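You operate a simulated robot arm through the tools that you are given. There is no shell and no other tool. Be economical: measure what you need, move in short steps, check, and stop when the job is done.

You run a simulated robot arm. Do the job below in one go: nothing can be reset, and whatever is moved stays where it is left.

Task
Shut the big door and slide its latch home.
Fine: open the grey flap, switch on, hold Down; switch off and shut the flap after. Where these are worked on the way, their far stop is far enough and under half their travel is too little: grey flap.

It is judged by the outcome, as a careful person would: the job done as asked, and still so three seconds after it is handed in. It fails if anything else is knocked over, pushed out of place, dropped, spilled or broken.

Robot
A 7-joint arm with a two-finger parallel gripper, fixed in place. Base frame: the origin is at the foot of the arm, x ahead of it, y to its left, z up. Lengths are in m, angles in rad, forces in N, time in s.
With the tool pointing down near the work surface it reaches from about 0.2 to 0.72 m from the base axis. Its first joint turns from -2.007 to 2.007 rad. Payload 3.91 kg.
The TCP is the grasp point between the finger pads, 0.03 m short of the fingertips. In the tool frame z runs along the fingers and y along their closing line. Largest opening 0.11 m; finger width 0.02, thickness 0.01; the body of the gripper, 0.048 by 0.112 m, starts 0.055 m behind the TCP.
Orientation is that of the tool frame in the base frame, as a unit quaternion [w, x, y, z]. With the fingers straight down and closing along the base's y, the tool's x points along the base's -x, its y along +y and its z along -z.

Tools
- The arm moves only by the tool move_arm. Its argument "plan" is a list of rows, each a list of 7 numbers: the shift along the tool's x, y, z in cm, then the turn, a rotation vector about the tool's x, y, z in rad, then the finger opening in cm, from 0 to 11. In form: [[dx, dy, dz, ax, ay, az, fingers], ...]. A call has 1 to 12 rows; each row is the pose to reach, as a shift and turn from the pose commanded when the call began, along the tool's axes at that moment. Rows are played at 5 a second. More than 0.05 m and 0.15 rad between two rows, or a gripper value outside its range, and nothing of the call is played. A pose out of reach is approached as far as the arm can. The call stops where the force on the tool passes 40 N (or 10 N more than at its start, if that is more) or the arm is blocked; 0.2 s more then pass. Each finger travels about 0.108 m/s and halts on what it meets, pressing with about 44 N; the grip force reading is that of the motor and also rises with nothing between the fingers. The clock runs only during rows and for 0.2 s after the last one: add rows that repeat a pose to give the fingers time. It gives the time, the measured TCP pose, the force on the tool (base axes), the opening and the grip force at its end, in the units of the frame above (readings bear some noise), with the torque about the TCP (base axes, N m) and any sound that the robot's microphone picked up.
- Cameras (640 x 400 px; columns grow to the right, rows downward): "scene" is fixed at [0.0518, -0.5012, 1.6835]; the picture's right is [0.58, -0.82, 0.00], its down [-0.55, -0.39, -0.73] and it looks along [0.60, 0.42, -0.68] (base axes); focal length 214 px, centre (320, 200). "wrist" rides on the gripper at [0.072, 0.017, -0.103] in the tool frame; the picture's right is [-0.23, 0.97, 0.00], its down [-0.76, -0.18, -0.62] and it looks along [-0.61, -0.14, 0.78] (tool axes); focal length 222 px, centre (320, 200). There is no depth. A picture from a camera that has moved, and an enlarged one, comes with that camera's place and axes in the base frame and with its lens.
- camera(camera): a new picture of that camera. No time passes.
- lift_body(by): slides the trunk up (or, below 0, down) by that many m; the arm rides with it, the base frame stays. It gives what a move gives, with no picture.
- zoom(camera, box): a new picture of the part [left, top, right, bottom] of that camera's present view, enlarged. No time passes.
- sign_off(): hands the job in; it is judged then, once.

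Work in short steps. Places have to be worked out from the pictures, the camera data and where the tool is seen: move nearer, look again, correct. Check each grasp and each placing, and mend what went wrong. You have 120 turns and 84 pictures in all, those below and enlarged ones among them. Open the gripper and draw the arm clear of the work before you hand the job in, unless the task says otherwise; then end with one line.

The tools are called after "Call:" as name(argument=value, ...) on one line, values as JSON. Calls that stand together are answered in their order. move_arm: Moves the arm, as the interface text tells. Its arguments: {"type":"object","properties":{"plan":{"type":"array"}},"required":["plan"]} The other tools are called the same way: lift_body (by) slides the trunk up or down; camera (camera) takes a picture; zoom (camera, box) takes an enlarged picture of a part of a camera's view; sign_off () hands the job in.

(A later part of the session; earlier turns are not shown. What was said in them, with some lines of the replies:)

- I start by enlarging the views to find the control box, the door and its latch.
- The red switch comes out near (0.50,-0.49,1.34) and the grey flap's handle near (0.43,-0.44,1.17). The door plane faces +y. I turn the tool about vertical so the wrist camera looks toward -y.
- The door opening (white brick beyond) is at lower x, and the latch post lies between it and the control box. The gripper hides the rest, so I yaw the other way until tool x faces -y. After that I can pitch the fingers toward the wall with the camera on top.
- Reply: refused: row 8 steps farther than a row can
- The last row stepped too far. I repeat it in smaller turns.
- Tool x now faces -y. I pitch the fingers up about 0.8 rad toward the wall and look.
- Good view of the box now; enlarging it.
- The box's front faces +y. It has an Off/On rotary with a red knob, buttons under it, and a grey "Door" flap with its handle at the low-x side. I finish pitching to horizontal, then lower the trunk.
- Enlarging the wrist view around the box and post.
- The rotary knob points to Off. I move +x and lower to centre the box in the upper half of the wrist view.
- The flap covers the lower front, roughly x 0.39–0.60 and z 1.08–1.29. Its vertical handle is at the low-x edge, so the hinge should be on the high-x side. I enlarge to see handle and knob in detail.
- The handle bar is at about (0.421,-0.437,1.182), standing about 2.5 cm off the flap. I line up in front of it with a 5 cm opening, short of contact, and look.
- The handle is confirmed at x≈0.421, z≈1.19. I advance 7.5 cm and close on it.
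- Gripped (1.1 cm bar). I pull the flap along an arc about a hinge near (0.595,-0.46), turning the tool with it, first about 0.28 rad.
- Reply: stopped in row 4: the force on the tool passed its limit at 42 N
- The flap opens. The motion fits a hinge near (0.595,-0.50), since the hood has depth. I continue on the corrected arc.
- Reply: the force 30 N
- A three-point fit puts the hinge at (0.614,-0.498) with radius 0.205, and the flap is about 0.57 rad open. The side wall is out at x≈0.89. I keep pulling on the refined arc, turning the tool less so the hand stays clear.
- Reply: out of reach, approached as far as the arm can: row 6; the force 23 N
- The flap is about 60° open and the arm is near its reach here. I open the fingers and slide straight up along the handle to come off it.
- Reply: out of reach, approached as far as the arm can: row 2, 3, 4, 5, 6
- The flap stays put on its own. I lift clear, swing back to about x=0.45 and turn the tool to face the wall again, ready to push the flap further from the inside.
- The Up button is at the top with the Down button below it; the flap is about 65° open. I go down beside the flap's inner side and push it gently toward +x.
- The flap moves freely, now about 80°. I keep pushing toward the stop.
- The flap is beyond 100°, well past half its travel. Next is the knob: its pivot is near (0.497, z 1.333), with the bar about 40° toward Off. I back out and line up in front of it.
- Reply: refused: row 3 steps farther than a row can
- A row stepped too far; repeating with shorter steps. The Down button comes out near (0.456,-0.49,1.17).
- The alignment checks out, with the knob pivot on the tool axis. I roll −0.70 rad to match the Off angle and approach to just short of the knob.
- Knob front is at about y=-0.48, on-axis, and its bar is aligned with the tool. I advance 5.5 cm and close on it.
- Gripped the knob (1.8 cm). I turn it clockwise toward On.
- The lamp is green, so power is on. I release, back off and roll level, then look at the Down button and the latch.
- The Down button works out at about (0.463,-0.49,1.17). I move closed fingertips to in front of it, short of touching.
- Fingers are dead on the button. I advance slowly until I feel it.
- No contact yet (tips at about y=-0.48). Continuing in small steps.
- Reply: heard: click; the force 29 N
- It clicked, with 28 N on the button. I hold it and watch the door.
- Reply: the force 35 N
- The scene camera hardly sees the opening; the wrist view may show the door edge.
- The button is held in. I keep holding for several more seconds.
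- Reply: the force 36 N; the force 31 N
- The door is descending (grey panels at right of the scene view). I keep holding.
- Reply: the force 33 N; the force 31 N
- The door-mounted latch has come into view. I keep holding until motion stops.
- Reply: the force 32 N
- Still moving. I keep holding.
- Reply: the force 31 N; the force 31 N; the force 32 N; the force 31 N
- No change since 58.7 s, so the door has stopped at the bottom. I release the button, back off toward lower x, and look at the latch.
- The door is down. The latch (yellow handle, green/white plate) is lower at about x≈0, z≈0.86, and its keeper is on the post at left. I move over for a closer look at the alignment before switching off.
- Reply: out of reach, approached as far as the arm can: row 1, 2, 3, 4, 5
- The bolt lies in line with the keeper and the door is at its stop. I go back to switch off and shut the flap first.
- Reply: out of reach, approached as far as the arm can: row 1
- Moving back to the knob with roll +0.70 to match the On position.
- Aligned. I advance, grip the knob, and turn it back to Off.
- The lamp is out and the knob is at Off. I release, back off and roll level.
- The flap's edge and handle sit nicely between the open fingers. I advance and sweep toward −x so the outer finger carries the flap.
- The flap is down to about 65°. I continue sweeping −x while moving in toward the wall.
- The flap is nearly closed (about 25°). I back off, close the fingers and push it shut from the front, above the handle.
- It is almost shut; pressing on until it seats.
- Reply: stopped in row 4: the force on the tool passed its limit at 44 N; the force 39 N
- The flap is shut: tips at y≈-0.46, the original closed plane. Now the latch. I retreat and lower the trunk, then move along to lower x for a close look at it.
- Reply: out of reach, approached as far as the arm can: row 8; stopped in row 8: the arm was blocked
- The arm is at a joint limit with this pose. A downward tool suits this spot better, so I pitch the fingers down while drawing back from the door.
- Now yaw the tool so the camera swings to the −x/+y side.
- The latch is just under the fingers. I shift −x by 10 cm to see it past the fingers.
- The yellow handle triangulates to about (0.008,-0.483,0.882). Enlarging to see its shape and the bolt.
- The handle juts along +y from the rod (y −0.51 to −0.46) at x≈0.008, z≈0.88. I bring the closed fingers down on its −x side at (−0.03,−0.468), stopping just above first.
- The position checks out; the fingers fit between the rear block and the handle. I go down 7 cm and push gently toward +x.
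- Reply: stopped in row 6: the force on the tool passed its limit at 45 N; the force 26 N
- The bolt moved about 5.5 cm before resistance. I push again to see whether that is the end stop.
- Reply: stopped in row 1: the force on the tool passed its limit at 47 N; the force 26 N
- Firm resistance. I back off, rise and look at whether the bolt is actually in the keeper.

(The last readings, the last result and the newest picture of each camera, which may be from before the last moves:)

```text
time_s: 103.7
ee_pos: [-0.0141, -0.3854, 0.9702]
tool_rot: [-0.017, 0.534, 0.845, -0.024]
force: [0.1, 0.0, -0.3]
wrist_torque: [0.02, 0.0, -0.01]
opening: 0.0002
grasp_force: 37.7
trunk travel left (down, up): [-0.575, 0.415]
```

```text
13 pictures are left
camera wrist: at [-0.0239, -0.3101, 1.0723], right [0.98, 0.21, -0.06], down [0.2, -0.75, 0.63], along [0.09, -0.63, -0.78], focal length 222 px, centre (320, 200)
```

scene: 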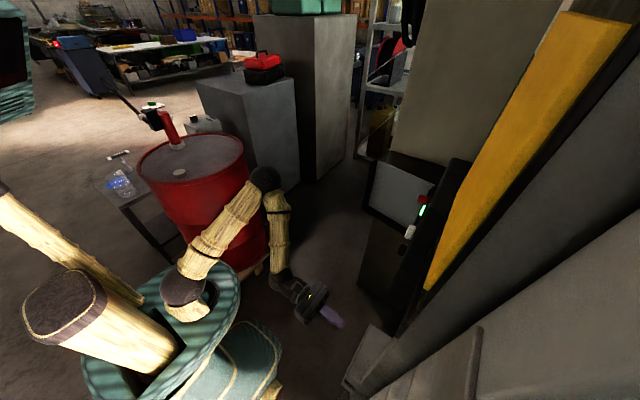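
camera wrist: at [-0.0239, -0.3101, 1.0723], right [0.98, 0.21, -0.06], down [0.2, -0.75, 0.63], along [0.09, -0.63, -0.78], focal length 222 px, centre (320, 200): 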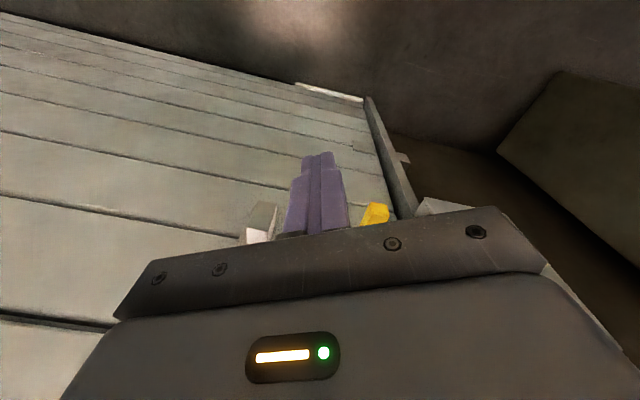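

I go higher and closer to the door for a view past the gripper.

Call:
move_arm(plan=[[-0.3, -1.5, -3, 0, 0, 0, 0], [-0.7, -3, -6, 0, 0, 0, 0], [-1, -4.5, -9, 0, 0, 0, 0], [-1.8, -5.4, -12, 0, 0, 0, 0]])

Call:
zoom(camera="wrist", box=[250, 80, 490, 240])

```text
time_s: 104.7
ee_pos: [-0.0462, -0.4221, 1.0937]
tool_rot: [-0.018, 0.533, 0.845, -0.024]
force: [0.9, -0.4, 0.1]
wrist_torque: [-0.02, 0.03, -0.03]
opening: 0.0001
grasp_force: 37.8
trunk travel left (down, up): [-0.575, 0.415]
```

```text
2.50 times, centred on (370, 160) of wrist
camera zoom: at [-0.0566, -0.3482, 1.1957], right [0.97, 0.21, -0.06], down [0.2, -0.75, 0.63], along [0.09, -0.63, -0.78], focal length 555 px, centre (195, 300)
```

zoom: 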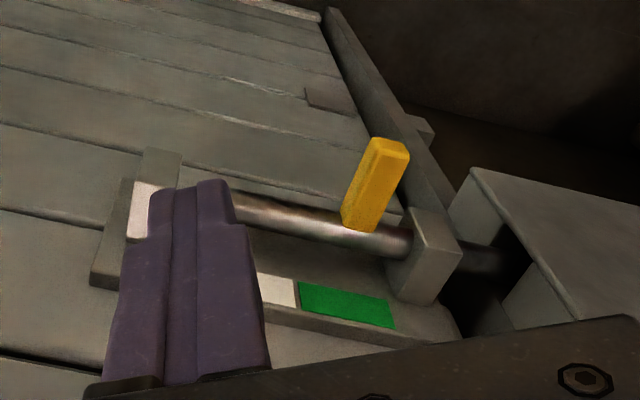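

The rod runs through the guide block into the keeper. The handle (x≈0.067) now sits at the centre of the green mark, where it started over white, and the stop is firm, so the latch is home. I draw the arm clear, open the gripper and check everything.

Call:
move_arm(plan=[[2, 2, -1, 0, 0, 0, 0], [5, 4, -2, 0, 0, 0, 0], [8, 6, -3, 0, 0, 0, 0], [8, 10, -4, 0, 0, 0, 0], [7, 14, -5, 0, 0, 0, 0], [6, 18, -5, 0, 0, 0, 2], [5, 22, -5, 0, 0, 0, 5], [5, 25, -5, 0, 0, 0, 8], [5, 25, -5, 0, 0, 0, 8]])

Call:
camera(camera="scene")

Call:
camera(camera="wrist")

```text
time_s: 106.7
ee_pos: [0.1583, -0.2689, 1.1273]
tool_rot: [-0.016, 0.534, 0.845, -0.023]
force: [0.0, 0.2, 0.0]
wrist_torque: [0.0, 0.0, 0.04]
opening: 0.0802
grasp_force: 0.0
trunk travel left (down, up): [-0.575, 0.415]
```

```text
11 pictures are left
```

scene: 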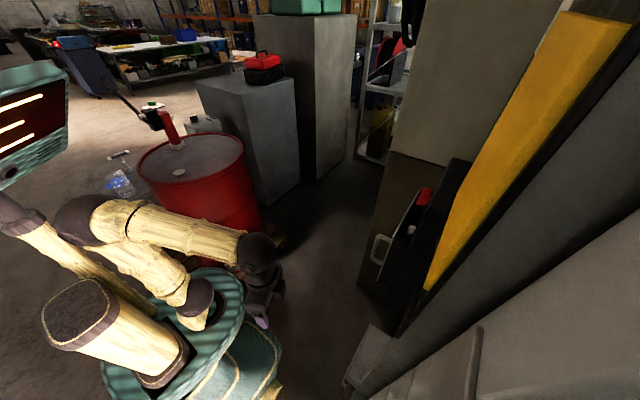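

```text
10 pictures are left
camera wrist: at [0.1484, -0.1934, 1.2303], right [0.98, 0.21, -0.06], down [0.2, -0.75, 0.63], along [0.09, -0.63, -0.77], focal length 222 px, centre (320, 200)
```

wrist: 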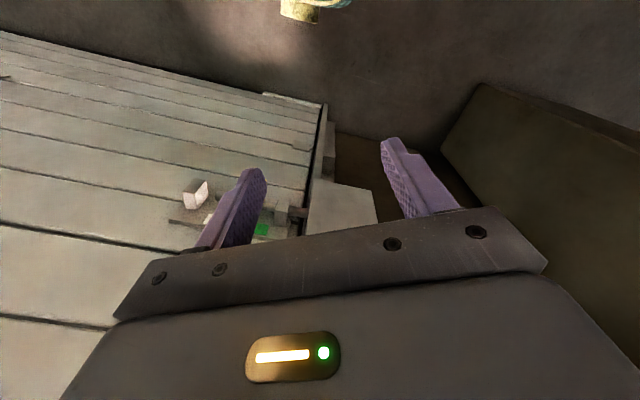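

The door is down, the latch is home, power is off, the flap is shut and the arm is clear. I hand in.

Call:
sign_off()

```text
The job is handed in.
```

The big door is shut with its latch slid home, the switch is back at Off, the grey flap is closed, and the arm is clear with the gripper open.
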